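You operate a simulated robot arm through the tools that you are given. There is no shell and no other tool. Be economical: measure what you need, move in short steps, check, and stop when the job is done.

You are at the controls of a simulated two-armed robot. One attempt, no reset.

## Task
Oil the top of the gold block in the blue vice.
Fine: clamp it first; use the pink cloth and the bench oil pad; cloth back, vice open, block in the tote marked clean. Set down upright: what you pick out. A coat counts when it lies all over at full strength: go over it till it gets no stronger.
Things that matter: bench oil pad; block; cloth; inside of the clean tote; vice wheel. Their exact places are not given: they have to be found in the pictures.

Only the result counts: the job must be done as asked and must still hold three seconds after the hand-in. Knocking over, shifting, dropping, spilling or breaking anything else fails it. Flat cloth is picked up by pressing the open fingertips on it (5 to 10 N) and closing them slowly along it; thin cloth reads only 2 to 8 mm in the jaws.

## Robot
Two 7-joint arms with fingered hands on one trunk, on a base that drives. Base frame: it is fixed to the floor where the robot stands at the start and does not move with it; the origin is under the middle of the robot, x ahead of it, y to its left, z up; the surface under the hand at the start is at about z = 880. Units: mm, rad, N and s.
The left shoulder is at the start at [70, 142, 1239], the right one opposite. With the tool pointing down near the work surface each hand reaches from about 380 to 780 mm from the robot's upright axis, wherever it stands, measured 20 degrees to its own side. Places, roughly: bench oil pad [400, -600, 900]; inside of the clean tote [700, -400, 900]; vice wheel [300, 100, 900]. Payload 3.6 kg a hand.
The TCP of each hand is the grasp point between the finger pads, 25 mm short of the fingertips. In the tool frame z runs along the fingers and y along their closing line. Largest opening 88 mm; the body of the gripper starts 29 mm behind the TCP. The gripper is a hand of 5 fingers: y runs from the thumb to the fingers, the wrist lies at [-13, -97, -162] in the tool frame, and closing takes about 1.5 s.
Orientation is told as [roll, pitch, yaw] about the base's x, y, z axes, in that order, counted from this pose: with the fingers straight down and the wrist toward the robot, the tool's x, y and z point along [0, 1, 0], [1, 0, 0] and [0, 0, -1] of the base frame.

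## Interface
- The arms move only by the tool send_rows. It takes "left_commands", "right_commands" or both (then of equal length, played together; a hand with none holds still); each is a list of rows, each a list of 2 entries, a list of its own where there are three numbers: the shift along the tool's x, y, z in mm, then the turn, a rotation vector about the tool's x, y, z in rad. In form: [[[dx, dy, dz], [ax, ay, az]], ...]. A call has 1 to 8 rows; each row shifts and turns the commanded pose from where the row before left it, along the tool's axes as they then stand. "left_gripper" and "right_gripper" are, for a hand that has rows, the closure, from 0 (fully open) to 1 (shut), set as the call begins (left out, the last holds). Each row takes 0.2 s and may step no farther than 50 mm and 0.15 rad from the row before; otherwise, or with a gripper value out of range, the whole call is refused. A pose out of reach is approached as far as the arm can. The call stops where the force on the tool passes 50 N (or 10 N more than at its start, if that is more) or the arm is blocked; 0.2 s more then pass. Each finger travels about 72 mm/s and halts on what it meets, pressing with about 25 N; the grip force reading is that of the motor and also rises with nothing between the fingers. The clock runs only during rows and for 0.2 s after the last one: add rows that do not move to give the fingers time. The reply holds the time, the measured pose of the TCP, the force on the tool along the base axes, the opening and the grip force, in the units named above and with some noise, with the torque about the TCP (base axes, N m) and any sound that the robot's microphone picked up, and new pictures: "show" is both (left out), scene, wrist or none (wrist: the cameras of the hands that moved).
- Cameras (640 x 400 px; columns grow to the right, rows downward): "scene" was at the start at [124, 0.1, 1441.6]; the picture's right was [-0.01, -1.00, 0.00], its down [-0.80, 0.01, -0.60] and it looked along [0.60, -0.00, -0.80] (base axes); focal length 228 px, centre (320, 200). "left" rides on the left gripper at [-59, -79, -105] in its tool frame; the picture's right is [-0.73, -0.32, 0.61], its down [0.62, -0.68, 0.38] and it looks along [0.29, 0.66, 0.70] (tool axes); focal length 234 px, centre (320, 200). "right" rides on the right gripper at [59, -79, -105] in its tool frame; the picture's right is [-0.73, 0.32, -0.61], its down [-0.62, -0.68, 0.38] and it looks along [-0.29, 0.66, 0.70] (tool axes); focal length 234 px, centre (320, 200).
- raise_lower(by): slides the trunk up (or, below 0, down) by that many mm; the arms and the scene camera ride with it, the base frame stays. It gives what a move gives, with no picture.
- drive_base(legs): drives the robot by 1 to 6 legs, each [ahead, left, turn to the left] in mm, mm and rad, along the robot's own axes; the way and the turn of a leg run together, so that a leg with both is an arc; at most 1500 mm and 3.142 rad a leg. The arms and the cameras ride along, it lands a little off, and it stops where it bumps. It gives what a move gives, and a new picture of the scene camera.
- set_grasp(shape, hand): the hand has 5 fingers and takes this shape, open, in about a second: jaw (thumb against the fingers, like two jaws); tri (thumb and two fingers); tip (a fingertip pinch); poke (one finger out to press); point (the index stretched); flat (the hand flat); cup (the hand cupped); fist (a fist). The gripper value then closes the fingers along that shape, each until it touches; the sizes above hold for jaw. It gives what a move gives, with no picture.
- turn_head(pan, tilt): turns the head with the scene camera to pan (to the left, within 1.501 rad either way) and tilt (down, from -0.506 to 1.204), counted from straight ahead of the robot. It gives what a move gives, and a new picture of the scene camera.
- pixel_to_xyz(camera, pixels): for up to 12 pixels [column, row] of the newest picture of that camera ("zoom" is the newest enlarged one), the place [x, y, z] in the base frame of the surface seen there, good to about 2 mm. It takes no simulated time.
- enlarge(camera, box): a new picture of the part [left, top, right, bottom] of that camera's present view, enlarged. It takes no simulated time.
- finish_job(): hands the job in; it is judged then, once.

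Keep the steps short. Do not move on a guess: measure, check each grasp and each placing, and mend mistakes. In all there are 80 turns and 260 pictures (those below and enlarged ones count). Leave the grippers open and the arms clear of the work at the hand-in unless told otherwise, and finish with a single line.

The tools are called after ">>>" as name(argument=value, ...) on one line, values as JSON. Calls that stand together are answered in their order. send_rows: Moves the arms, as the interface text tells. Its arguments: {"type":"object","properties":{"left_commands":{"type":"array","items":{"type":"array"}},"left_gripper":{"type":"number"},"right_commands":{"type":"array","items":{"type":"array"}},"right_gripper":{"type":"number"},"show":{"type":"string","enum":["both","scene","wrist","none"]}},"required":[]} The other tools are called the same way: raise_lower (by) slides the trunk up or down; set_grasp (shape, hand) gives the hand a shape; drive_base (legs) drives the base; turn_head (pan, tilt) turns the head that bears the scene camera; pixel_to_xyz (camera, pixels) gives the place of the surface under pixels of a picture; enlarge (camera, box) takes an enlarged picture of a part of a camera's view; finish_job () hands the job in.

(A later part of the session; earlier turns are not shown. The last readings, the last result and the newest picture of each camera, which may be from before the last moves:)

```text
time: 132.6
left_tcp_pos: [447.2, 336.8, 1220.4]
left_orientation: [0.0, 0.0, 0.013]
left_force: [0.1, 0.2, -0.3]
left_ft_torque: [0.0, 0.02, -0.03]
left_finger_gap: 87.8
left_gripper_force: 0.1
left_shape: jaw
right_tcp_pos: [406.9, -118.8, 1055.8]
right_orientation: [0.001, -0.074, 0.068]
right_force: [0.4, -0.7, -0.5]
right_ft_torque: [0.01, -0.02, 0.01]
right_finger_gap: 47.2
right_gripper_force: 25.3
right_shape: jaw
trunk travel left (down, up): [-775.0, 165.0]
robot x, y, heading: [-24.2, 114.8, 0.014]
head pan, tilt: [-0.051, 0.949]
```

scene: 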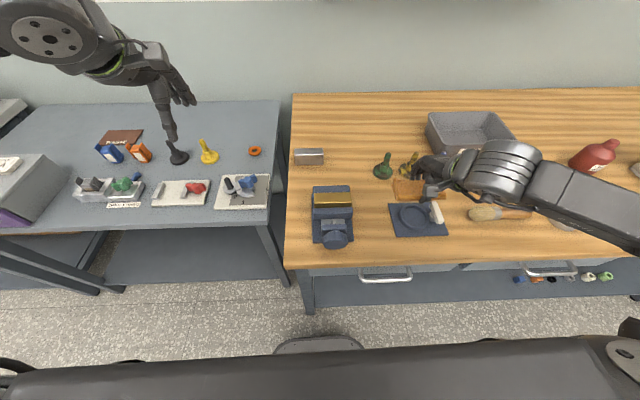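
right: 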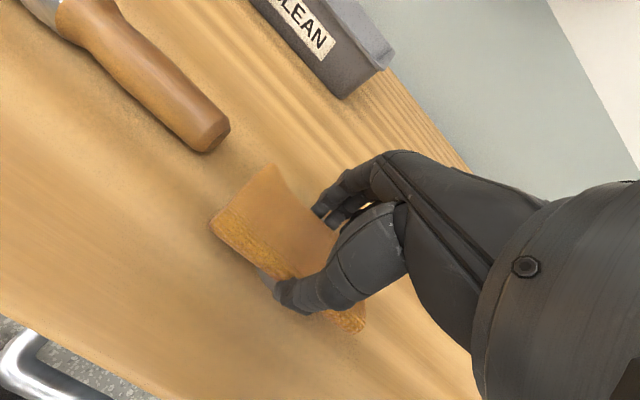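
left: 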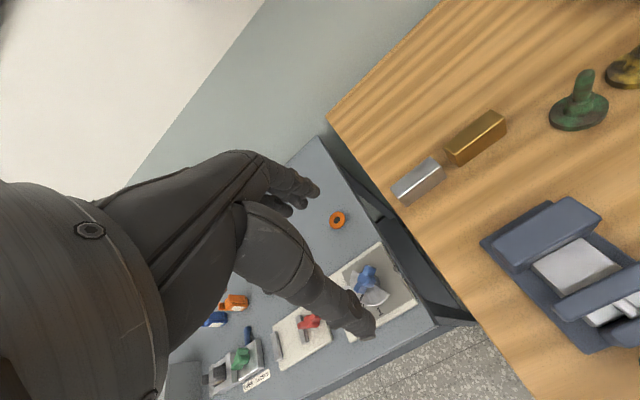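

I move over the block at (433,69) and lower to just above its top. Contact is expected at TCP z ≈ 1005.

>>> send_rows(right_commands=[[[31, 6.6, 0.5], [0, 0, 0]], [[31, 6.6, 0.5], [0, 0, 0]], [[31, 6.6, 0.5], [0, 0, 0]], [[31, 6.6, 0.5], [0, 0, 0]], [[31, 6.6, 0.5], [0, 0, 0]], [[31, 6.6, 0.5], [0, 0, 0]], [[0, -1.5, 20], [0, 0, 0]], [[0, 0, 0], [0, 0, 0]]], show="none")

>>> send_rows(right_commands=[[[0, -1.5, 18], [0, 0, 0]], [[0, 0, 6], [0, 0, 0]], [[0, 0, 0], [0, 0, 0]]], show="both")

>>> enlarge(camera="scene", box=[290, 170, 400, 260])

```text
time: 134.4
left_tcp_pos: [448.3, 335.3, 1219.5]
left_orientation: [0.0, -0.001, 0.013]
left_force: [-0.3, -0.8, 0.0]
left_ft_torque: [0.0, -0.01, -0.02]
left_finger_gap: 87.8
left_gripper_force: 0.0
left_shape: jaw
right_tcp_pos: [434.2, 67.4, 1034.3]
right_orientation: [0.001, -0.073, 0.068]
right_force: [0.1, 0.0, 0.1]
right_ft_torque: [0.01, 0.0, 0.01]
right_finger_gap: 47.1
right_gripper_force: 24.9
right_shape: jaw
trunk travel left (down, up): [-775.0, 165.0]
robot x, y, heading: [-27.0, 118.2, 0.01]
head pan, tilt: [-0.051, 0.949]
```

```text
time: 135.2
left_tcp_pos: [447.5, 337.5, 1219.3]
left_orientation: [0.001, 0.0, 0.014]
left_force: [0.4, -0.1, 0.0]
left_ft_torque: [0.0, 0.0, -0.01]
left_finger_gap: 87.7
left_gripper_force: 0.1
left_shape: jaw
right_tcp_pos: [434.0, 67.2, 1010.4]
right_orientation: [0.002, -0.073, 0.066]
right_force: [0.4, -0.4, -1.4]
right_ft_torque: [-0.01, -0.01, -0.02]
right_finger_gap: 47.1
right_gripper_force: 25.6
right_shape: jaw
trunk travel left (down, up): [-775.0, 165.0]
robot x, y, heading: [-25.1, 115.3, 0.014]
head pan, tilt: [-0.051, 0.949]
```

scene: 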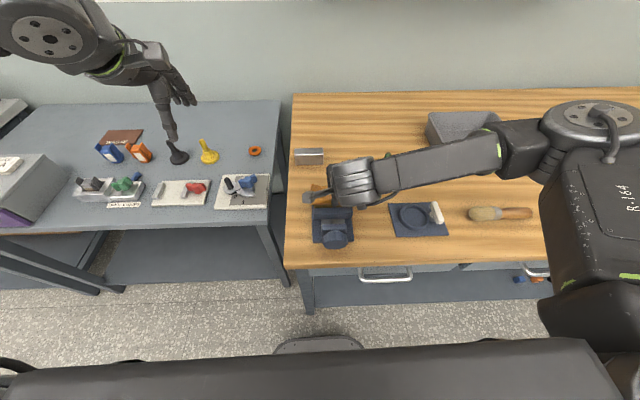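
right: 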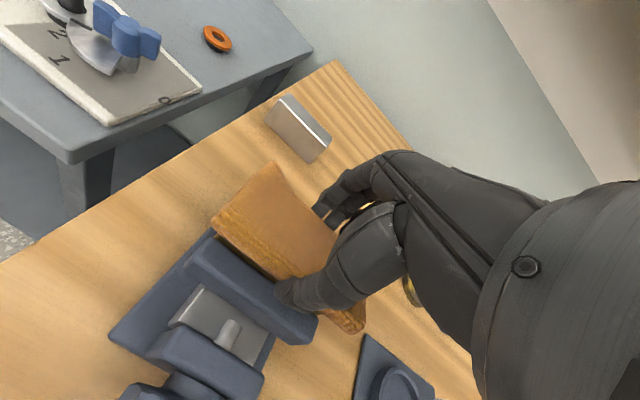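

```text
4.44 times, centred on (345, 215) of scene
```

zoom: 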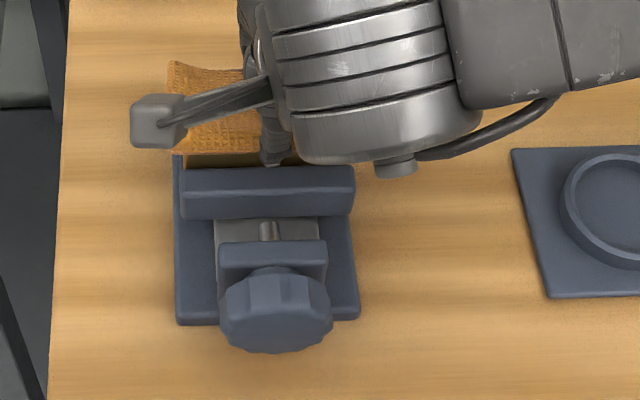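

The cloth covers the block. I creep down to contact.

>>> send_rows(right_commands=[[[0, 0, 3], [0, 0, 0]], [[0, 0, 0], [0, 0, 0]]], show="none")

>>> send_rows(right_commands=[[[0, 0, 1.5], [0, 0, 0]], [[0, 0, 0], [0, 0, 0]]], show="none")

>>> send_rows(right_commands=[[[0, 0, 1.2], [0, 0, 0]], [[0, 0, 0], [0, 0, 0]]], show="none")

```text
time: 135.8
left_tcp_pos: [448.5, 335.9, 1219.5]
left_orientation: [0.001, 0.0, 0.012]
left_force: [0.9, 0.8, 0.5]
left_ft_torque: [-0.04, 0.01, 0.0]
left_finger_gap: 87.8
left_gripper_force: 0.2
left_shape: jaw
right_tcp_pos: [434.7, 67.4, 1007.4]
right_orientation: [0.001, -0.073, 0.067]
right_force: [-0.2, 0.2, -1.0]
right_ft_torque: [0.03, -0.03, -0.03]
right_finger_gap: 47.2
right_gripper_force: 25.1
right_shape: jaw
trunk travel left (down, up): [-775.0, 165.0]
robot x, y, heading: [-25.1, 117.4, 0.019]
head pan, tilt: [-0.051, 0.949]
```

```text
time: 136.4
left_tcp_pos: [448.2, 336.6, 1219.9]
left_orientation: [0.001, 0.0, 0.013]
left_force: [0.2, -0.4, 0.4]
left_ft_torque: [0.02, -0.02, 0.0]
left_finger_gap: 87.8
left_gripper_force: 0.1
left_shape: jaw
right_tcp_pos: [433.8, 68.2, 1006.1]
right_orientation: [0.002, -0.074, 0.068]
right_force: [0.1, 0.5, -1.1]
right_ft_torque: [-0.01, -0.01, 0.01]
right_finger_gap: 47.0
right_gripper_force: 25.1
right_shape: jaw
trunk travel left (down, up): [-775.0, 165.0]
robot x, y, heading: [-27.2, 111.3, 0.01]
head pan, tilt: [-0.051, 0.949]
```

```text
time: 137.0
left_tcp_pos: [448.0, 336.5, 1218.3]
left_orientation: [0.0, 0.0, 0.015]
left_force: [0.2, 0.0, -0.7]
left_ft_torque: [-0.03, -0.01, 0.02]
left_finger_gap: 87.6
left_gripper_force: 0.0
left_shape: jaw
right_tcp_pos: [434.8, 68.9, 1004.7]
right_orientation: [0.002, -0.074, 0.068]
right_force: [-0.7, 0.0, -0.7]
right_ft_torque: [-0.01, -0.04, 0.0]
right_finger_gap: 47.2
right_gripper_force: 25.3
right_shape: jaw
trunk travel left (down, up): [-775.0, 165.0]
robot x, y, heading: [-27.3, 116.3, 0.015]
head pan, tilt: [-0.051, 0.949]
```

>>> send_rows(right_commands=[[[0, 0, 1.2], [0, 0, 0]], [[0, 0, 0], [0, 0, 0]]], show="none")

>>> send_rows(right_commands=[[[0, 0, 0.8], [0, 0, 0]], [[0, 0, 0], [0, 0, 0]]], show="none")

```text
time: 137.6
left_tcp_pos: [448.0, 335.7, 1219.7]
left_orientation: [0.0, 0.0, 0.015]
left_force: [0.1, 0.4, 0.0]
left_ft_torque: [0.01, 0.01, -0.02]
left_finger_gap: 88.0
left_gripper_force: 0.0
left_shape: jaw
right_tcp_pos: [435.4, 68.5, 1005.3]
right_orientation: [0.002, -0.074, 0.07]
right_force: [-0.8, -0.1, 1.2]
right_ft_torque: [-0.01, -0.01, -0.04]
right_finger_gap: 46.8
right_gripper_force: 25.0
right_shape: jaw
trunk travel left (down, up): [-775.0, 165.0]
robot x, y, heading: [-24.9, 114.0, 0.011]
head pan, tilt: [-0.051, 0.949]
```

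```text
time: 138.2
left_tcp_pos: [447.7, 337.2, 1219.8]
left_orientation: [0.001, 0.0, 0.012]
left_force: [-0.7, 1.2, 0.0]
left_ft_torque: [-0.01, 0.0, 0.02]
left_finger_gap: 87.8
left_gripper_force: 0.1
left_shape: jaw
right_tcp_pos: [433.5, 69.9, 1004.0]
right_orientation: [0.002, -0.075, 0.067]
right_force: [0.6, 0.1, 2.1]
right_ft_torque: [-0.01, -0.04, -0.02]
right_finger_gap: 47.0
right_gripper_force: 24.5
right_shape: jaw
trunk travel left (down, up): [-775.0, 165.0]
robot x, y, heading: [-27.1, 118.8, 0.014]
head pan, tilt: [-0.051, 0.949]
5 turns are left
```

Only 5 turns are left, so I batch carefully. The cloth now touches the block top at 2 N. I press about 1 mm more and wipe many passes with slight rocking. Then I lift, drive back, set the cloth at its old place (540,−406), rise, look at the coat, and turn the robot for the wheel.

>>> send_rows(right_commands=[[[0, 0, 1.0], [0, 0, 0]], [[12, 0, 0], [0, 0, 0]], [[-12, 0, 0], [0, 0, 0]], [[-12, 0, 0], [0, 0, 0]], [[12, 0, 0], [0, 0, 0]], [[0, 7, 0.5], [0, 0, 0]], [[0, -14, -1.0], [0, 0, 0]], [[0, 7, 0.5], [0, 0, 0]]], show="none")

>>> send_rows(right_commands=[[[12, 0, 0.3], [0.025, 0, 0]], [[-24, 0, 0], [0, 0, 0]], [[24, 0, 0], [0, 0, 0]], [[-12, 0, 0], [-0.05, 0, 0]], [[12, 0, 0], [0, 0, 0]], [[-24, 0, 0], [0, 0, 0]], [[24, 0, 0], [0, 0, 0]], [[-12, 0, 0], [0.025, 0, 0]]], show="none")

>>> send_rows(right_commands=[[[0, 7, 0.5], [0, 0.012, 0]], [[0, -14, -1.0], [0, 0, 0]], [[0, 14, 1.0], [0, 0, 0]], [[0, -7, -0.5], [0, -0.024, 0]], [[0, 7, 0.5], [0, 0, 0]], [[0, -14, -1.0], [0, 0, 0]], [[0, 14, 1.0], [0, 0, 0]], [[0, -7, -0.5], [0, 0.012, 0]]], show="none")

>>> send_rows(right_commands=[[[18, 0, 0], [0, 0, 0]], [[-18, 0, 0], [0, 0, 0]], [[-18, 0, 0], [0, 0, 0]], [[18, 0, 0], [0, 0, 0]], [[18, 0, 0], [0, 0, 0]], [[-18, 0, 0], [0, 0, 0]], [[-18, 0, 0], [0, 0, 0]], [[18, 0, 0], [0, 0, 0]]], show="none")

>>> send_rows(right_commands=[[[12, 5, 0.35], [0, 0, 0]], [[-24, 0, 0], [0, 0, 0]], [[24, 0, 0], [0, 0, 0]], [[-12, -10, -0.7], [0, 0, 0]], [[12, 0, 0], [0, 0, 0]], [[-24, 0, 0], [0, 0, 0]], [[24, 0, 0], [0, 0, 0]], [[-12, 5, 0.35], [0, 0, 0]]], show="none")

>>> send_rows(right_commands=[[[12, 0, 0.3], [0.025, 0, 0]], [[-24, 0, 0], [0, 0, 0]], [[24, 0, 0], [0, 0, 0]], [[-12, 0, 0], [-0.05, 0, 0]], [[12, 0, 0], [0, 0, 0]], [[-24, 0, 0], [0, 0, 0]], [[24, 0, 0], [0, 0, 0]], [[-12, 0, 0], [0.025, 0, 0]]], show="none")

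>>> send_rows(right_commands=[[[0, 7, 0.5], [0, 0.012, 0]], [[0, -14, -1.0], [0, 0, 0]], [[0, 14, 1.0], [0, 0, 0]], [[0, -7, -0.5], [0, -0.024, 0]], [[0, 7, 0.5], [0, 0, 0]], [[0, -14, -1.0], [0, 0, 0]], [[0, 14, 1.0], [0, 0, 0]], [[0, -7, -0.5], [0, 0.012, 0]]], show="none")

>>> send_rows(right_commands=[[[18, 0, 0], [0, 0, 0]], [[-18, 0, 0], [0, 0, 0]], [[-18, 0, 0], [0, 0, 0]], [[18, 0, 0], [0, 0, 0]], [[18, 0, 0], [0, 0, 0]], [[-18, 0, 0], [0, 0, 0]], [[-18, 0, 0], [0, 0, 0]], [[18, 0, 0], [0, 0, 0]]], show="none")

>>> send_rows(right_commands=[[[0, 0, -15.6], [0, 0, 0]], [[0, 0, -40], [0, 0, 0]], [[0, 0, -40], [0, 0, 0]], [[0, 0, 0], [0, 0, 0]]], show="none")

>>> drive_base(legs=[[-24, -458, 0]])

>>> turn_head(pan=-0.2, tilt=0.9)

>>> send_rows(right_commands=[[[-6.3, 30.4, 0], [0, 0, 0]], [[-6.3, 30.4, 0], [0, 0, 0]], [[-6.3, 30.4, 0], [0, 0, 0]], [[-6.2, 30.3, 0], [0, 0, 0]], [[0, 0, 0], [0, 0, 0]]], show="none")

>>> send_rows(right_commands=[[[0, 0, 40], [0, 0, 0]], [[0, 0, 40], [0, 0, 0]], [[0, 0, 40], [0, 0, 0]], [[0, 0, 40], [0, 0, 0]], [[0, 0, 25], [0, 0, 0]], [[0, 0, 8], [0, 0, 0]], [[0, 0, 4], [0, 0, 0]], [[0, 0, 0], [0, 0, 0]]], show="none")

>>> send_rows(right_commands=[[[0, 0, 0], [0, 0, 0]], [[0, 0, 0], [0, 0, 0]], [[0, 0, 0], [0, 0, 0]], [[0, 0, 0], [0, 0, 0]], [[0, 0, 0], [0, 0, 0]], [[0, 0, -20], [0, 0, 0]], [[0, 0, -45], [0, 0, 0]], [[0, 0, -45], [0, 0, 0]]], right_gripper=0, show="none")

>>> send_rows(right_commands=[[[0, 0, -45], [0, 0, 0]], [[0, 0, -45], [0, 0, 0]], [[0, 0, -45], [0.073, 0, 0]], [[0, 0, 0], [0, 0, -0.12]], [[0, 0, 0], [0, 0, -0.12]], [[0, 0, 0], [0, 0, -0.12]], [[0, 0, 0], [0, 0, -0.12]], [[0, 0, 0], [0, 0, 0]]], show="none")

```text
time: 140.0
left_tcp_pos: [446.7, 335.6, 1219.9]
left_orientation: [0.0, -0.002, 0.012]
left_force: [-0.2, -0.2, -0.8]
left_ft_torque: [0.02, -0.04, -0.01]
left_finger_gap: 87.5
left_gripper_force: 0.0
left_shape: jaw
right_tcp_pos: [434.0, 70.6, 1003.3]
right_orientation: [0.002, -0.076, 0.066]
right_force: [-2.0, -0.5, 6.9]
right_ft_torque: [-0.09, -0.07, 0.01]
right_finger_gap: 46.7
right_gripper_force: 25.1
right_shape: jaw
trunk travel left (down, up): [-775.0, 165.0]
robot x, y, heading: [-29.5, 117.8, 0.016]
head pan, tilt: [-0.051, 0.949]
```

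```text
time: 141.8
left_tcp_pos: [448.5, 336.5, 1219.0]
left_orientation: [0.002, 0.001, 0.012]
left_force: [-0.8, 0.7, -0.9]
left_ft_torque: [0.02, 0.0, -0.01]
left_finger_gap: 87.6
left_gripper_force: 0.1
left_shape: jaw
right_tcp_pos: [434.5, 68.8, 1003.9]
right_orientation: [0.002, -0.074, 0.068]
right_force: [-0.5, -0.2, 0.7]
right_ft_torque: [0.0, -0.03, 0.03]
right_finger_gap: 46.4
right_gripper_force: 25.0
right_shape: jaw
trunk travel left (down, up): [-775.0, 165.0]
robot x, y, heading: [-32.3, 113.4, 0.016]
head pan, tilt: [-0.051, 0.949]
```

```text
time: 143.6
left_tcp_pos: [447.9, 336.0, 1219.9]
left_orientation: [0.001, -0.001, 0.014]
left_force: [1.0, -0.2, 1.2]
left_ft_torque: [-0.04, 0.05, 0.02]
left_finger_gap: 87.9
left_gripper_force: 0.0
left_shape: jaw
right_tcp_pos: [435.3, 68.9, 1000.8]
right_orientation: [0.0, -0.077, 0.068]
right_force: [5.6, -0.6, 6.6]
right_ft_torque: [-0.14, -0.24, 0.12]
right_finger_gap: 45.8
right_gripper_force: 24.7
right_shape: jaw
trunk travel left (down, up): [-775.0, 165.0]
robot x, y, heading: [-25.0, 117.1, 0.007]
head pan, tilt: [-0.051, 0.949]
```

```text
time: 145.4
left_tcp_pos: [449.2, 339.1, 1217.9]
left_orientation: [-0.002, 0.0, 0.013]
left_force: [0.2, 0.4, -0.1]
left_ft_torque: [-0.01, -0.02, 0.0]
left_finger_gap: 87.5
left_gripper_force: 0.1
left_shape: jaw
right_tcp_pos: [436.1, 70.8, 1004.2]
right_orientation: [-0.001, -0.073, 0.068]
right_force: [-0.1, -0.4, -0.2]
right_ft_torque: [-0.02, 0.05, 0.0]
right_finger_gap: 45.4
right_gripper_force: 25.1
right_shape: jaw
trunk travel left (down, up): [-775.0, 165.0]
robot x, y, heading: [-26.0, 115.0, 0.018]
head pan, tilt: [-0.051, 0.949]
```

```text
time: 147.2
left_tcp_pos: [448.0, 337.0, 1219.0]
left_orientation: [0.002, -0.001, 0.014]
left_force: [0.0, -0.1, -0.4]
left_ft_torque: [0.01, 0.02, -0.02]
left_finger_gap: 87.6
left_gripper_force: 0.2
left_shape: jaw
right_tcp_pos: [435.1, 69.1, 1003.0]
right_orientation: [0.0, -0.074, 0.067]
right_force: [0.3, 0.4, -0.4]
right_ft_torque: [-0.02, 0.02, 0.0]
right_finger_gap: 45.5
right_gripper_force: 24.8
right_shape: jaw
trunk travel left (down, up): [-775.0, 165.0]
robot x, y, heading: [-25.2, 111.7, 0.014]
head pan, tilt: [-0.051, 0.949]
```

```text
time: 149.0
left_tcp_pos: [447.5, 336.2, 1218.5]
left_orientation: [0.003, 0.0, 0.014]
left_force: [0.1, -0.5, -0.2]
left_ft_torque: [0.01, -0.01, 0.0]
left_finger_gap: 87.8
left_gripper_force: 0.1
left_shape: jaw
right_tcp_pos: [432.2, 69.3, 1002.5]
right_orientation: [0.002, -0.074, 0.067]
right_force: [0.1, 0.5, 0.0]
right_ft_torque: [-0.02, -0.03, 0.04]
right_finger_gap: 45.1
right_gripper_force: 24.7
right_shape: jaw
trunk travel left (down, up): [-775.0, 165.0]
robot x, y, heading: [-25.5, 114.5, 0.016]
head pan, tilt: [-0.051, 0.949]
```

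```text
time: 150.8
left_tcp_pos: [448.2, 335.2, 1220.6]
left_orientation: [0.0, 0.001, 0.013]
left_force: [0.1, 0.5, 0.3]
left_ft_torque: [-0.04, -0.02, -0.03]
left_finger_gap: 87.8
left_gripper_force: 0.1
left_shape: jaw
right_tcp_pos: [433.9, 69.2, 1003.4]
right_orientation: [0.001, -0.075, 0.068]
right_force: [-0.5, -1.0, 0.3]
right_ft_torque: [-0.02, -0.03, -0.01]
right_finger_gap: 45.1
right_gripper_force: 25.1
right_shape: jaw
trunk travel left (down, up): [-775.0, 165.0]
robot x, y, heading: [-28.3, 118.1, 0.012]
head pan, tilt: [-0.051, 0.949]
```

```text
time: 152.6
left_tcp_pos: [448.3, 337.6, 1218.9]
left_orientation: [-0.003, 0.0, 0.012]
left_force: [0.1, 1.4, 0.1]
left_ft_torque: [0.01, 0.02, 0.01]
left_finger_gap: 87.6
left_gripper_force: 0.0
left_shape: jaw
right_tcp_pos: [433.5, 72.6, 1002.3]
right_orientation: [0.002, -0.072, 0.069]
right_force: [-0.7, -0.9, 1.1]
right_ft_torque: [-0.08, -0.04, 0.02]
right_finger_gap: 44.7
right_gripper_force: 24.7
right_shape: jaw
trunk travel left (down, up): [-775.0, 165.0]
robot x, y, heading: [-27.6, 116.8, 0.01]
head pan, tilt: [-0.051, 0.949]
```

```text
time: 153.6
left_tcp_pos: [448.7, 336.9, 1219.6]
left_orientation: [-0.001, -0.001, 0.013]
left_force: [0.6, -0.1, 0.5]
left_ft_torque: [0.0, -0.01, 0.03]
left_finger_gap: 87.6
left_gripper_force: 0.0
left_shape: jaw
right_tcp_pos: [425.0, 66.5, 1098.4]
right_orientation: [0.002, -0.072, 0.068]
right_force: [-0.3, 0.3, -0.7]
right_ft_torque: [-0.01, -0.02, 0.02]
right_finger_gap: 44.6
right_gripper_force: 25.0
right_shape: jaw
trunk travel left (down, up): [-775.0, 165.0]
robot x, y, heading: [-24.8, 120.5, 0.007]
head pan, tilt: [-0.051, 0.949]
```

```text
time: 156.3
left_tcp_pos: [430.0, -127.4, 1219.8]
left_orientation: [0.001, 0.0, 0.01]
left_force: [-0.1, 0.4, -1.0]
left_ft_torque: [-0.01, 0.02, -0.03]
left_finger_gap: 87.8
left_gripper_force: 0.0
left_shape: jaw
right_tcp_pos: [405.2, -396.9, 1100.0]
right_orientation: [0.0, -0.074, 0.064]
right_force: [-1.0, -0.4, -0.3]
right_ft_torque: [0.0, 0.01, 0.0]
right_finger_gap: 44.1
right_gripper_force: 25.3
right_shape: jaw
trunk travel left (down, up): [-775.0, 165.0]
robot x, y, heading: [-45.3, -346.7, 0.008]
head pan, tilt: [-0.051, 0.949]
```

scene: 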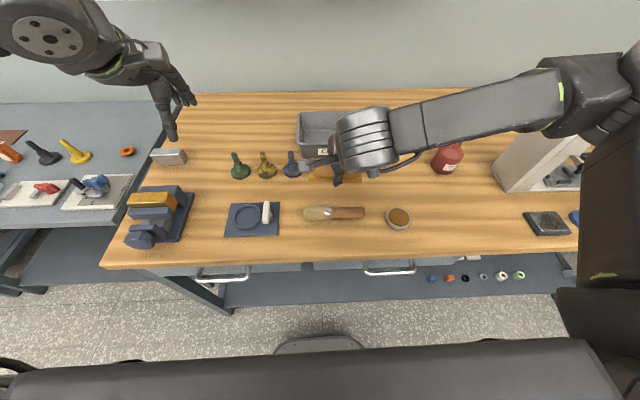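

```text
time: 157.0
left_tcp_pos: [430.4, -127.8, 1219.6]
left_orientation: [0.0, -0.001, 0.009]
left_force: [-0.1, -0.1, -0.5]
left_ft_torque: [-0.01, -0.01, 0.0]
left_finger_gap: 87.7
left_gripper_force: 0.1
left_shape: jaw
right_tcp_pos: [404.6, -397.8, 1098.8]
right_orientation: [0.002, -0.074, 0.064]
right_force: [-0.7, -0.3, 0.5]
right_ft_torque: [-0.02, 0.04, -0.01]
right_finger_gap: 44.4
right_gripper_force: 25.2
right_shape: jaw
trunk travel left (down, up): [-775.0, 165.0]
robot x, y, heading: [-44.3, -346.6, 0.012]
head pan, tilt: [-0.201, 0.901]
```

scene: 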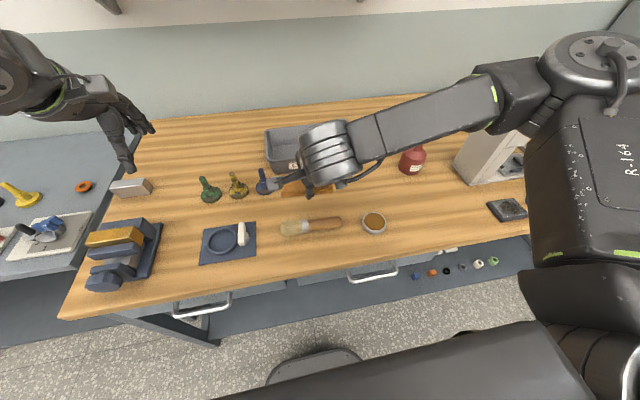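

```text
time: 158.2
left_tcp_pos: [429.6, -127.7, 1219.7]
left_orientation: [0.0, -0.001, 0.01]
left_force: [0.2, -0.6, 0.4]
left_ft_torque: [-0.01, -0.02, 0.01]
left_finger_gap: 87.5
left_gripper_force: 0.0
left_shape: jaw
right_tcp_pos: [528.7, -416.0, 1106.4]
right_orientation: [0.001, -0.073, 0.062]
right_force: [0.1, -0.2, 0.2]
right_ft_torque: [-0.03, 0.01, 0.0]
right_finger_gap: 44.5
right_gripper_force: 24.9
right_shape: jaw
trunk travel left (down, up): [-775.0, 165.0]
robot x, y, heading: [-47.0, -345.8, 0.008]
head pan, tilt: [-0.201, 0.901]
```

```text
time: 160.0
left_tcp_pos: [430.0, -128.2, 1219.4]
left_orientation: [0.0, -0.001, 0.007]
left_force: [-1.2, 0.7, 0.3]
left_ft_torque: [0.02, -0.01, 0.0]
left_finger_gap: 87.5
left_gripper_force: 0.0
left_shape: jaw
right_tcp_pos: [541.1, -411.8, 910.6]
right_orientation: [0.001, -0.076, 0.062]
right_force: [0.5, -0.3, -0.4]
right_ft_torque: [0.02, 0.0, 0.02]
right_finger_gap: 44.3
right_gripper_force: 25.0
right_shape: jaw
trunk travel left (down, up): [-775.0, 165.0]
robot x, y, heading: [-43.6, -346.2, 0.013]
head pan, tilt: [-0.201, 0.901]
```

```text
time: 161.8
left_tcp_pos: [428.6, -128.2, 1220.1]
left_orientation: [0.0, 0.0, 0.009]
left_force: [-0.7, 0.2, 0.0]
left_ft_torque: [0.05, -0.02, -0.02]
left_finger_gap: 87.4
left_gripper_force: 0.1
left_shape: jaw
right_tcp_pos: [532.7, -412.5, 1022.8]
right_orientation: [0.002, -0.074, 0.063]
right_force: [0.5, 0.5, 0.6]
right_ft_torque: [-0.01, -0.02, -0.01]
right_finger_gap: 87.8
right_gripper_force: 0.1
right_shape: jaw
trunk travel left (down, up): [-775.0, 165.0]
robot x, y, heading: [-41.7, -347.9, 0.01]
head pan, tilt: [-0.201, 0.901]
```

```text
time: 163.6
left_tcp_pos: [429.2, -127.8, 1219.9]
left_orientation: [0.001, 0.0, 0.008]
left_force: [0.0, 0.8, 0.2]
left_ft_torque: [-0.01, 0.0, -0.03]
left_finger_gap: 87.7
left_gripper_force: 0.2
left_shape: jaw
right_tcp_pos: [524.4, -414.0, 1155.6]
right_orientation: [0.002, -0.001, 0.545]
right_force: [0.1, 0.5, -0.1]
right_ft_torque: [-0.03, 0.0, 0.01]
right_finger_gap: 87.9
right_gripper_force: 0.2
right_shape: jaw
trunk travel left (down, up): [-775.0, 165.0]
robot x, y, heading: [-43.3, -346.5, 0.007]
head pan, tilt: [-0.201, 0.901]
```

>>> enlarge(camera="scene", box=[80, 205, 180, 295])

>>> enlarge(camera="scene", box=[250, 110, 400, 240])

>>> drive_base(legs=[[0, 0, 1.022]])

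>>> turn_head(pan=-0.35, tilt=0.9)

```text
4.44 times, centred on (130, 250) of scene
```

zoom: 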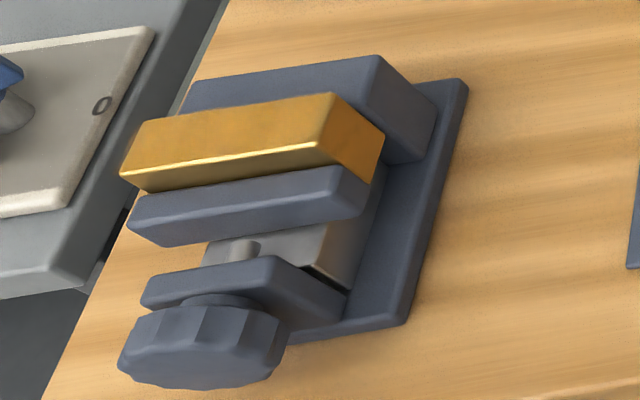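

```text
3.08 times, centred on (325, 175) of scene
```

zoom: 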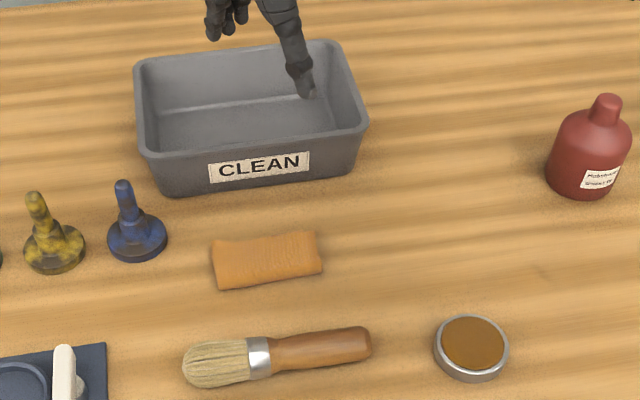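

```text
time: 166.6
left_tcp_pos: [29.6, 169.9, 1218.7]
left_orientation: [0.0, 0.001, 1.007]
left_force: [0.5, -0.1, 0.5]
left_ft_torque: [-0.02, -0.01, 0.01]
left_finger_gap: 87.8
left_gripper_force: 0.1
left_shape: jaw
right_tcp_pos: [321.8, 95.6, 1155.2]
right_orientation: [0.001, -0.001, 1.542]
right_force: [-0.6, 0.1, -0.3]
right_ft_torque: [0.02, 0.01, -0.03]
right_finger_gap: 87.8
right_gripper_force: 0.2
right_shape: jaw
trunk travel left (down, up): [-775.0, 165.0]
robot x, y, heading: [-46.7, -344.9, 1.006]
head pan, tilt: [-0.201, 0.901]
```

scene: 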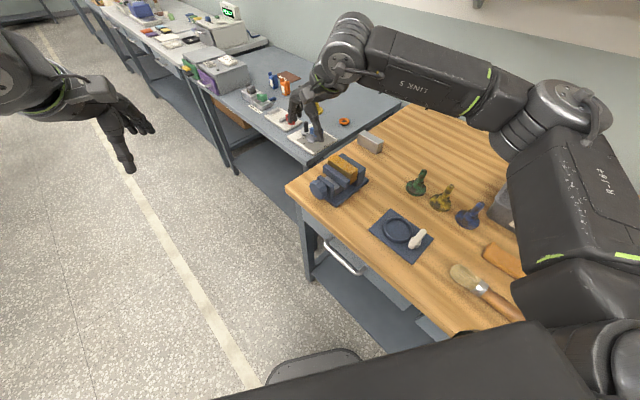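

```text
time: 167.3
left_tcp_pos: [29.3, 171.7, 1219.5]
left_orientation: [-0.001, 0.0, 1.006]
left_force: [-0.3, -0.1, 0.9]
left_ft_torque: [-0.03, -0.02, -0.01]
left_finger_gap: 87.8
left_gripper_force: 0.1
left_shape: jaw
right_tcp_pos: [321.0, 95.6, 1155.0]
right_orientation: [0.002, -0.002, 1.539]
right_force: [-0.8, -0.2, 0.0]
right_ft_torque: [0.04, 0.0, 0.01]
right_finger_gap: 88.1
right_gripper_force: 0.1
right_shape: jaw
trunk travel left (down, up): [-775.0, 165.0]
robot x, y, heading: [-46.8, -341.9, 1.006]
head pan, tilt: [-0.351, 0.901]
4 turns are left
```

scene: 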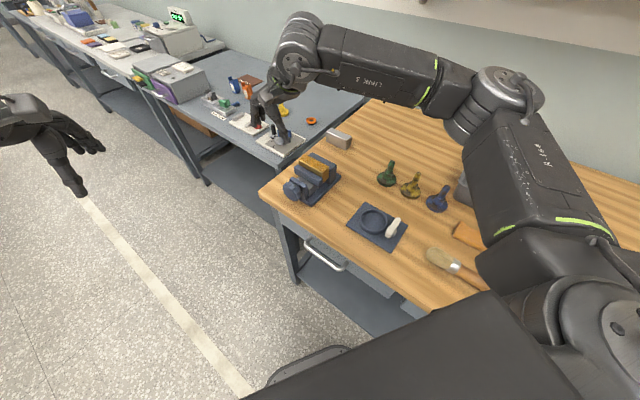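

The block top is evenly amber now and the cloth is back at its place. Next batch: lower onto the wheel from (321,96,1155) to (328,69,946), then three counter-clockwise strokes with regrips. After that I pull back, return the yaw, turn the robot to heading 0, and drive left in front of the vice for a look.

>>> send_rows(right_commands=[[[-7.8, -26.3, 40], [0, 0, -0.04]], [[0, 0, 45], [0, 0, 0]], [[0, 0, 45], [0, 0, 0]], [[0, 0, 40], [0, 0, 0]], [[0, 0, 25], [0, 0, 0]], [[0, 0, 10], [0, 0, 0]], [[0, 0, 4], [0, 0, 0]], [[0, 0, 0], [0, 0, 0]]], right_gripper=0, show="none")

>>> send_rows(right_commands=[[[0, -0.9, 0], [-0.15, 0, 0]], [[0, -0.9, 0], [-0.15, 0, 0]], [[0, -0.9, 0], [-0.15, 0, 0]], [[0, -0.9, 0], [-0.15, 0, 0]], [[0, -0.9, 0], [-0.15, 0, 0]], [[0, 0, 0], [0, 0, 0]]], right_gripper=0.1, show="none")

>>> send_rows(right_commands=[[[0, 0, 0], [0, 0, 0]], [[0, 0, 0], [0, 0, 0]], [[0, 0, 0], [0, 0, 0]], [[0, 0.9, 0], [0.15, 0, 0]], [[0, 0.9, 0], [0.15, 0, 0]], [[0, 0.9, 0], [0.15, 0, 0]], [[0, 0.9, 0], [0.15, 0, 0]], [[0, 0.9, 0], [0.15, 0, 0]]], right_gripper=1, show="none")

>>> send_rows(right_commands=[[[0, 0.9, 0], [0.15, 0, 0]], [[0, 0.9, 0], [0.15, 0, 0]], [[0, 0.9, 0], [0.15, 0, 0]], [[0, 0, 0], [0, 0, 0]]], show="none")

>>> send_rows(right_commands=[[[0, 0, 0], [0, 0, 0]], [[0, 0, 0], [0, 0, 0]], [[0, -0.9, 0], [-0.15, 0, 0]], [[0, -0.9, 0], [-0.15, 0, 0]], [[0, -0.9, 0], [-0.15, 0, 0]], [[0, -0.9, 0], [-0.15, 0, 0]], [[0, -0.9, 0], [-0.15, 0, 0]], [[0, -0.9, 0], [-0.15, 0, 0]]], right_gripper=0.1, show="none")

>>> send_rows(right_commands=[[[0, -0.9, 0], [-0.15, 0, 0]], [[0, -0.9, 0], [-0.15, 0, 0]], [[0, 0, 0], [0, 0, 0]]], show="none")

>>> send_rows(right_commands=[[[0, 0, 0], [0, 0, 0]], [[0, 0, 0], [0, 0, 0]], [[0, 0, 0], [0, 0, 0]], [[0, 0.9, 0], [0.15, 0, 0]], [[0, 0.9, 0], [0.15, 0, 0]], [[0, 0.9, 0], [0.15, 0, 0]], [[0, 0.9, 0], [0.15, 0, 0]], [[0, 0.9, 0], [0.15, 0, 0]]], right_gripper=1, show="none")

>>> send_rows(right_commands=[[[0, 0.9, 0], [0.15, 0, 0]], [[0, 0.9, 0], [0.15, 0, 0]], [[0, 0.9, 0], [0.15, 0, 0]], [[0, 0, 0], [0, 0, 0]]], show="none")

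>>> send_rows(right_commands=[[[0, 0, 0], [0, 0, 0]], [[0, 0, 0], [0, 0, 0]], [[0, -0.9, 0], [-0.15, 0, 0]], [[0, -0.9, 0], [-0.15, 0, 0]], [[0, -0.9, 0], [-0.15, 0, 0]], [[0, -0.9, 0], [-0.15, 0, 0]], [[0, -0.9, 0], [-0.15, 0, 0]], [[0, -0.9, 0], [-0.15, 0, 0]]], right_gripper=0.1, show="none")

>>> send_rows(right_commands=[[[0, -0.9, 0], [-0.15, 0, 0]], [[0, -0.9, 0], [-0.15, 0, 0]], [[0, 0, 0], [0, 0, 0]]], show="none")

>>> send_rows(right_commands=[[[0, 0, 0], [0, 0, 0]], [[0, 0, 0], [0, 0, 0]], [[0, 0, 0], [0, 0, 0]], [[0, 0.9, 0], [0.15, 0, 0]], [[0, 0.9, 0], [0.15, 0, 0]], [[0, 0.9, 0], [0.15, 0, 0]], [[0, 0.9, 0], [0.15, 0, 0]], [[0, 0.9, 0], [0.15, 0, 0]]], right_gripper=1, show="none")

>>> send_rows(right_commands=[[[0, 0.9, 0], [0.15, 0, 0]], [[0, 0.9, 0], [0.15, 0, 0]], [[0, 0.9, 0], [0.15, 0, 0]], [[0, 0, 0], [0, 0, 0]]], show="none")

>>> send_rows(right_commands=[[[0, 0, 0], [0, 0, 0]], [[0, 0, 0], [0, 0, 0]], [[0, 0, 0], [0, 0, 0]], [[0, 0, -20], [0, 0, 0]], [[0, 0, -30], [0, 0, 0]], [[0, 0, -40], [-0.15, 0, 0]], [[0, 0, -40], [-0.15, 0, 0]], [[0, 0, -30], [-0.15, 0, 0]]], right_gripper=0, show="none")

>>> send_rows(right_commands=[[[0, 0, -35], [0, 0, 0.1425]], [[0, 0, -35], [0, 0, 0.1425]], [[0, 0, 0], [0, 0, 0.1425]], [[0, 0, 0], [0, 0, 0.1425]], [[0, 0, 0], [0, 0, 0]]], show="none")

>>> drive_base(legs=[[0, 0, -1.006], [40, 462, 0]])

```text
time: 169.1
left_tcp_pos: [29.5, 171.8, 1219.3]
left_orientation: [0.001, 0.001, 1.007]
left_force: [1.0, 0.1, 0.1]
left_ft_torque: [-0.01, -0.01, -0.01]
left_finger_gap: 87.7
left_gripper_force: 0.1
left_shape: jaw
right_tcp_pos: [329.3, 69.0, 943.7]
right_orientation: [0.0, -0.002, 1.582]
right_force: [0.8, -0.6, -0.1]
right_ft_torque: [-0.01, 0.0, 0.02]
right_finger_gap: 88.0
right_gripper_force: 0.0
right_shape: jaw
trunk travel left (down, up): [-775.0, 165.0]
robot x, y, heading: [-43.0, -346.2, 1.006]
head pan, tilt: [-0.351, 0.901]
```

```text
time: 170.5
left_tcp_pos: [29.9, 171.6, 1219.3]
left_orientation: [-0.001, 0.001, 1.006]
left_force: [0.0, -0.3, -0.1]
left_ft_torque: [0.01, 0.04, 0.01]
left_finger_gap: 87.7
left_gripper_force: 0.0
left_shape: jaw
right_tcp_pos: [328.2, 65.5, 945.2]
right_orientation: [0.0, -0.753, 1.578]
right_force: [0.0, 0.7, -0.1]
right_ft_torque: [0.0, 0.05, 0.01]
right_finger_gap: 79.3
right_gripper_force: 0.1
right_shape: jaw
trunk travel left (down, up): [-775.0, 165.0]
robot x, y, heading: [-48.7, -345.2, 1.01]
head pan, tilt: [-0.351, 0.901]
```

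```text
time: 172.3
left_tcp_pos: [28.9, 170.1, 1220.4]
left_orientation: [0.0, -0.002, 1.007]
left_force: [0.2, 0.1, 0.4]
left_ft_torque: [-0.02, -0.01, 0.02]
left_finger_gap: 87.6
left_gripper_force: 0.0
left_shape: jaw
right_tcp_pos: [326.9, 69.4, 947.4]
right_orientation: [-0.002, 0.002, 1.58]
right_force: [-3.2, -3.3, 1.0]
right_ft_torque: [0.16, -0.18, 0.38]
right_finger_gap: 43.7
right_gripper_force: 24.8
right_shape: jaw
trunk travel left (down, up): [-775.0, 165.0]
robot x, y, heading: [-43.7, -348.8, 1.003]
head pan, tilt: [-0.351, 0.901]
```

```text
time: 173.3
left_tcp_pos: [28.6, 171.2, 1220.8]
left_orientation: [0.0, -0.003, 1.006]
left_force: [0.5, 1.0, -0.4]
left_ft_torque: [0.01, -0.02, -0.03]
left_finger_gap: 87.7
left_gripper_force: 0.0
left_shape: jaw
right_tcp_pos: [326.6, 71.8, 946.8]
right_orientation: [0.002, 0.448, 1.581]
right_force: [-6.3, -1.3, -1.8]
right_ft_torque: [0.28, 0.0, 0.43]
right_finger_gap: 43.6
right_gripper_force: 25.2
right_shape: jaw
trunk travel left (down, up): [-775.0, 165.0]
robot x, y, heading: [-46.0, -347.1, 1.002]
head pan, tilt: [-0.351, 0.901]
```

```text
time: 175.1
left_tcp_pos: [29.9, 170.5, 1220.3]
left_orientation: [0.001, 0.0, 1.007]
left_force: [0.7, -0.3, 0.4]
left_ft_torque: [0.02, 0.01, 0.01]
left_finger_gap: 87.7
left_gripper_force: 0.0
left_shape: jaw
right_tcp_pos: [326.4, 65.9, 947.9]
right_orientation: [0.003, -0.454, 1.58]
right_force: [0.2, 0.5, 0.8]
right_ft_torque: [0.03, 0.01, -0.02]
right_finger_gap: 79.2
right_gripper_force: 0.1
right_shape: jaw
trunk travel left (down, up): [-775.0, 165.0]
robot x, y, heading: [-45.8, -345.5, 1.0]
head pan, tilt: [-0.351, 0.901]
```

```text
time: 175.9
left_tcp_pos: [28.5, 171.5, 1219.3]
left_orientation: [0.001, 0.0, 1.006]
left_force: [-0.1, 0.3, 0.3]
left_ft_torque: [-0.02, -0.02, 0.03]
left_finger_gap: 87.8
left_gripper_force: 0.1
left_shape: jaw
right_tcp_pos: [327.9, 65.1, 944.5]
right_orientation: [0.0, -0.752, 1.579]
right_force: [-0.6, 0.0, -1.1]
right_ft_torque: [0.02, -0.03, -0.03]
right_finger_gap: 79.3
right_gripper_force: 0.1
right_shape: jaw
trunk travel left (down, up): [-775.0, 165.0]
robot x, y, heading: [-47.0, -348.1, 1.005]
head pan, tilt: [-0.351, 0.901]
```

```text
time: 177.7
left_tcp_pos: [27.5, 171.8, 1218.4]
left_orientation: [0.001, -0.001, 1.007]
left_force: [-0.3, 0.0, -0.4]
left_ft_torque: [0.0, 0.0, 0.0]
left_finger_gap: 87.7
left_gripper_force: 0.0
left_shape: jaw
right_tcp_pos: [325.7, 69.3, 948.1]
right_orientation: [0.002, 0.004, 1.579]
right_force: [-5.1, -2.7, -3.5]
right_ft_torque: [0.11, -0.13, 0.41]
right_finger_gap: 43.4
right_gripper_force: 25.0
right_shape: jaw
trunk travel left (down, up): [-775.0, 165.0]
robot x, y, heading: [-46.3, -346.6, 1.009]
head pan, tilt: [-0.351, 0.901]
```

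```text
time: 178.7
left_tcp_pos: [29.5, 171.1, 1218.8]
left_orientation: [0.001, -0.001, 1.008]
left_force: [-0.2, 0.0, -0.3]
left_ft_torque: [0.0, 0.0, -0.01]
left_finger_gap: 87.8
left_gripper_force: 0.0
left_shape: jaw
right_tcp_pos: [326.2, 72.6, 947.2]
right_orientation: [0.001, 0.449, 1.581]
right_force: [-2.2, -3.3, -4.2]
right_ft_torque: [0.24, -0.08, 0.35]
right_finger_gap: 43.3
right_gripper_force: 25.1
right_shape: jaw
trunk travel left (down, up): [-775.0, 165.0]
robot x, y, heading: [-45.9, -348.0, 1.006]
head pan, tilt: [-0.351, 0.901]
```

```text
time: 180.5
left_tcp_pos: [28.4, 170.4, 1219.6]
left_orientation: [0.002, 0.0, 1.008]
left_force: [-1.2, -0.1, 0.7]
left_ft_torque: [0.02, -0.01, -0.03]
left_finger_gap: 87.5
left_gripper_force: 0.1
left_shape: jaw
right_tcp_pos: [327.8, 65.7, 948.1]
right_orientation: [0.002, -0.453, 1.582]
right_force: [-0.7, 0.0, 0.1]
right_ft_torque: [0.0, -0.01, 0.03]
right_finger_gap: 79.0
right_gripper_force: 0.0
right_shape: jaw
trunk travel left (down, up): [-775.0, 165.0]
robot x, y, heading: [-45.0, -346.6, 1.003]
head pan, tilt: [-0.351, 0.901]
```

```text
time: 181.3
left_tcp_pos: [29.3, 171.6, 1217.8]
left_orientation: [0.001, 0.0, 1.008]
left_force: [1.1, 0.7, -0.8]
left_ft_torque: [-0.01, -0.02, -0.01]
left_finger_gap: 87.8
left_gripper_force: 0.1
left_shape: jaw
right_tcp_pos: [329.5, 64.0, 946.5]
right_orientation: [0.002, -0.751, 1.58]
right_force: [-0.3, 0.5, 0.6]
right_ft_torque: [0.0, 0.03, -0.02]
right_finger_gap: 79.0
right_gripper_force: 0.1
right_shape: jaw
trunk travel left (down, up): [-775.0, 165.0]
robot x, y, heading: [-47.3, -346.1, 1.005]
head pan, tilt: [-0.351, 0.901]
```

```text
time: 183.2
left_tcp_pos: [26.6, 166.2, 1221.0]
left_orientation: [0.001, -0.004, 1.008]
left_force: [-0.8, 0.4, -0.7]
left_ft_torque: [-0.02, 0.06, -0.02]
left_finger_gap: 87.9
left_gripper_force: 0.0
left_shape: jaw
right_tcp_pos: [328.3, 71.6, 962.5]
right_orientation: [-0.008, -0.035, 1.583]
right_force: [-3.7, -4.2, 26.9]
right_ft_torque: [1.33, -1.15, 0.16]
right_finger_gap: 52.0
right_gripper_force: 25.5
right_shape: jaw
trunk travel left (down, up): [-775.0, 165.0]
robot x, y, heading: [-44.3, -348.1, 1.008]
head pan, tilt: [-0.351, 0.901]
stopped in row 8 (right hand): the force on the tool passed its limit at 55 N (the readings are from after the stop); the commanded pose is now the measured one
```

```text
time: 183.7
left_tcp_pos: [26.3, 168.1, 1221.4]
left_orientation: [0.0, -0.002, 1.006]
left_force: [0.7, 0.3, -0.1]
left_ft_torque: [-0.01, 0.01, 0.01]
left_finger_gap: 87.6
left_gripper_force: 0.0
left_shape: jaw
right_tcp_pos: [328.6, 77.5, 967.1]
right_orientation: [-0.007, 0.163, 1.581]
right_force: [-6.0, -2.9, 25.4]
right_ft_torque: [0.91, -0.85, 0.27]
right_finger_gap: 48.8
right_gripper_force: 24.9
right_shape: jaw
trunk travel left (down, up): [-775.0, 165.0]
robot x, y, heading: [-45.6, -345.2, 1.006]
head pan, tilt: [-0.351, 0.901]
stopped in row 2 (right hand): the force on the tool passed its limit at 57 N (the readings are from after the stop); the commanded pose is now the measured one
```

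```text
time: 185.5
left_tcp_pos: [29.0, 172.0, 1219.6]
left_orientation: [0.003, 0.002, 1.008]
left_force: [-0.1, 0.3, -0.3]
left_ft_torque: [0.02, 0.01, 0.04]
left_finger_gap: 87.8
left_gripper_force: 0.1
left_shape: jaw
right_tcp_pos: [329.6, 93.0, 1123.7]
right_orientation: [-0.006, -0.275, 1.583]
right_force: [0.3, -0.2, 0.2]
right_ft_torque: [-0.02, 0.04, 0.0]
right_finger_gap: 87.5
right_gripper_force: 0.0
right_shape: jaw
trunk travel left (down, up): [-775.0, 165.0]
robot x, y, heading: [-44.3, -342.7, 1.008]
head pan, tilt: [-0.351, 0.901]
```

```text
time: 186.7
left_tcp_pos: [28.6, 172.1, 1218.5]
left_orientation: [-0.001, 0.0, 1.008]
left_force: [0.2, -0.5, -0.1]
left_ft_torque: [-0.01, 0.02, 0.0]
left_finger_gap: 87.7
left_gripper_force: 0.2
left_shape: jaw
right_tcp_pos: [330.3, 72.9, 1188.6]
right_orientation: [0.148, -0.233, 0.99]
right_force: [-0.4, -0.5, -1.1]
right_ft_torque: [-0.02, -0.01, -0.01]
right_finger_gap: 87.6
right_gripper_force: 0.0
right_shape: jaw
trunk travel left (down, up): [-775.0, 165.0]
robot x, y, heading: [-46.9, -347.8, 1.008]
head pan, tilt: [-0.351, 0.901]
```

```text
time: 192.1
left_tcp_pos: [473.6, 336.2, 1220.6]
left_orientation: [0.002, -0.001, -0.006]
left_force: [-0.3, -0.2, 0.7]
left_ft_torque: [-0.03, 0.01, 0.03]
left_finger_gap: 87.7
left_gripper_force: 0.2
left_shape: jaw
right_tcp_pos: [547.9, 29.9, 1188.6]
right_orientation: [0.147, -0.232, -0.02]
right_force: [-0.2, -1.1, 0.0]
right_ft_torque: [0.02, 0.0, 0.02]
right_finger_gap: 87.5
right_gripper_force: 0.0
right_shape: jaw
trunk travel left (down, up): [-775.0, 165.0]
robot x, y, heading: [-4.7, 126.3, -0.009]
head pan, tilt: [-0.351, 0.901]
```

scene: 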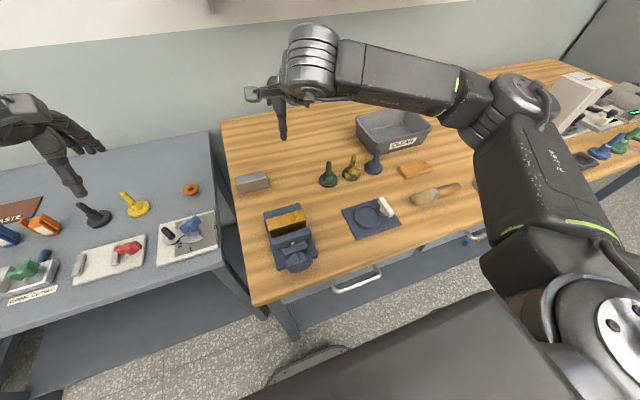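

>>> turn_head(pan=-0.05, tilt=0.95)

>>> enlarge(camera="scene", box=[280, 160, 400, 265])

>>> pixel_to_xyz(camera="scene", pixels=[[320, 195], [330, 195], [340, 195], [320, 200], [330, 200], [340, 200], [320, 205], [330, 205], [330, 210], [330, 215], [330, 220], [350, 200]])

```text
time: 192.9
left_tcp_pos: [473.3, 338.7, 1219.9]
left_orientation: [-0.001, -0.001, -0.006]
left_force: [0.3, 0.2, -0.1]
left_ft_torque: [0.0, -0.02, -0.01]
left_finger_gap: 87.7
left_gripper_force: 0.1
left_shape: jaw
right_tcp_pos: [548.4, 31.4, 1189.5]
right_orientation: [0.144, -0.231, -0.019]
right_force: [-0.4, -0.6, 0.4]
right_ft_torque: [-0.02, 0.0, -0.01]
right_finger_gap: 87.7
right_gripper_force: 0.0
right_shape: jaw
trunk travel left (down, up): [-775.0, 165.0]
robot x, y, heading: [-7.6, 128.8, -0.008]
head pan, tilt: [-0.051, 0.949]
```

scene: 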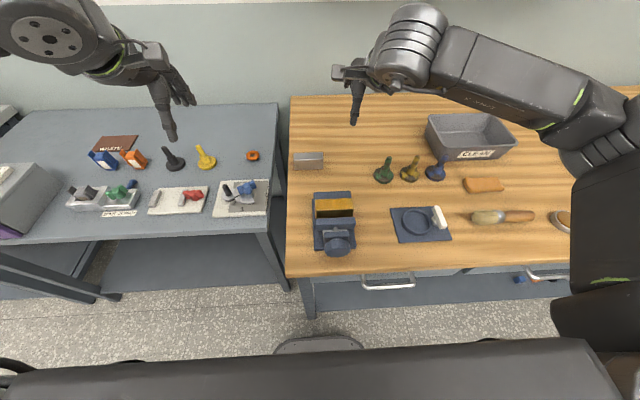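

```text
3.81 times, centred on (340, 212) of scene
```

zoom: 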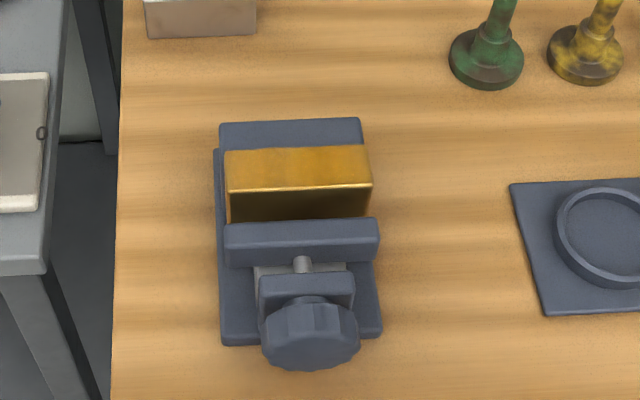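

```text
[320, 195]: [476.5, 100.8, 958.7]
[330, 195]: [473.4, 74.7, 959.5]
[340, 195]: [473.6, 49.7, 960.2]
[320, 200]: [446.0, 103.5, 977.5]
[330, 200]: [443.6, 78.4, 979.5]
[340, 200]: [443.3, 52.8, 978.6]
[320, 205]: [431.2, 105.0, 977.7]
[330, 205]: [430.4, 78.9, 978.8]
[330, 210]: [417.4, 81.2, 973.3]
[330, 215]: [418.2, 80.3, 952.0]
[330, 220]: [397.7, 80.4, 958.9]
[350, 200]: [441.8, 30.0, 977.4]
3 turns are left
```

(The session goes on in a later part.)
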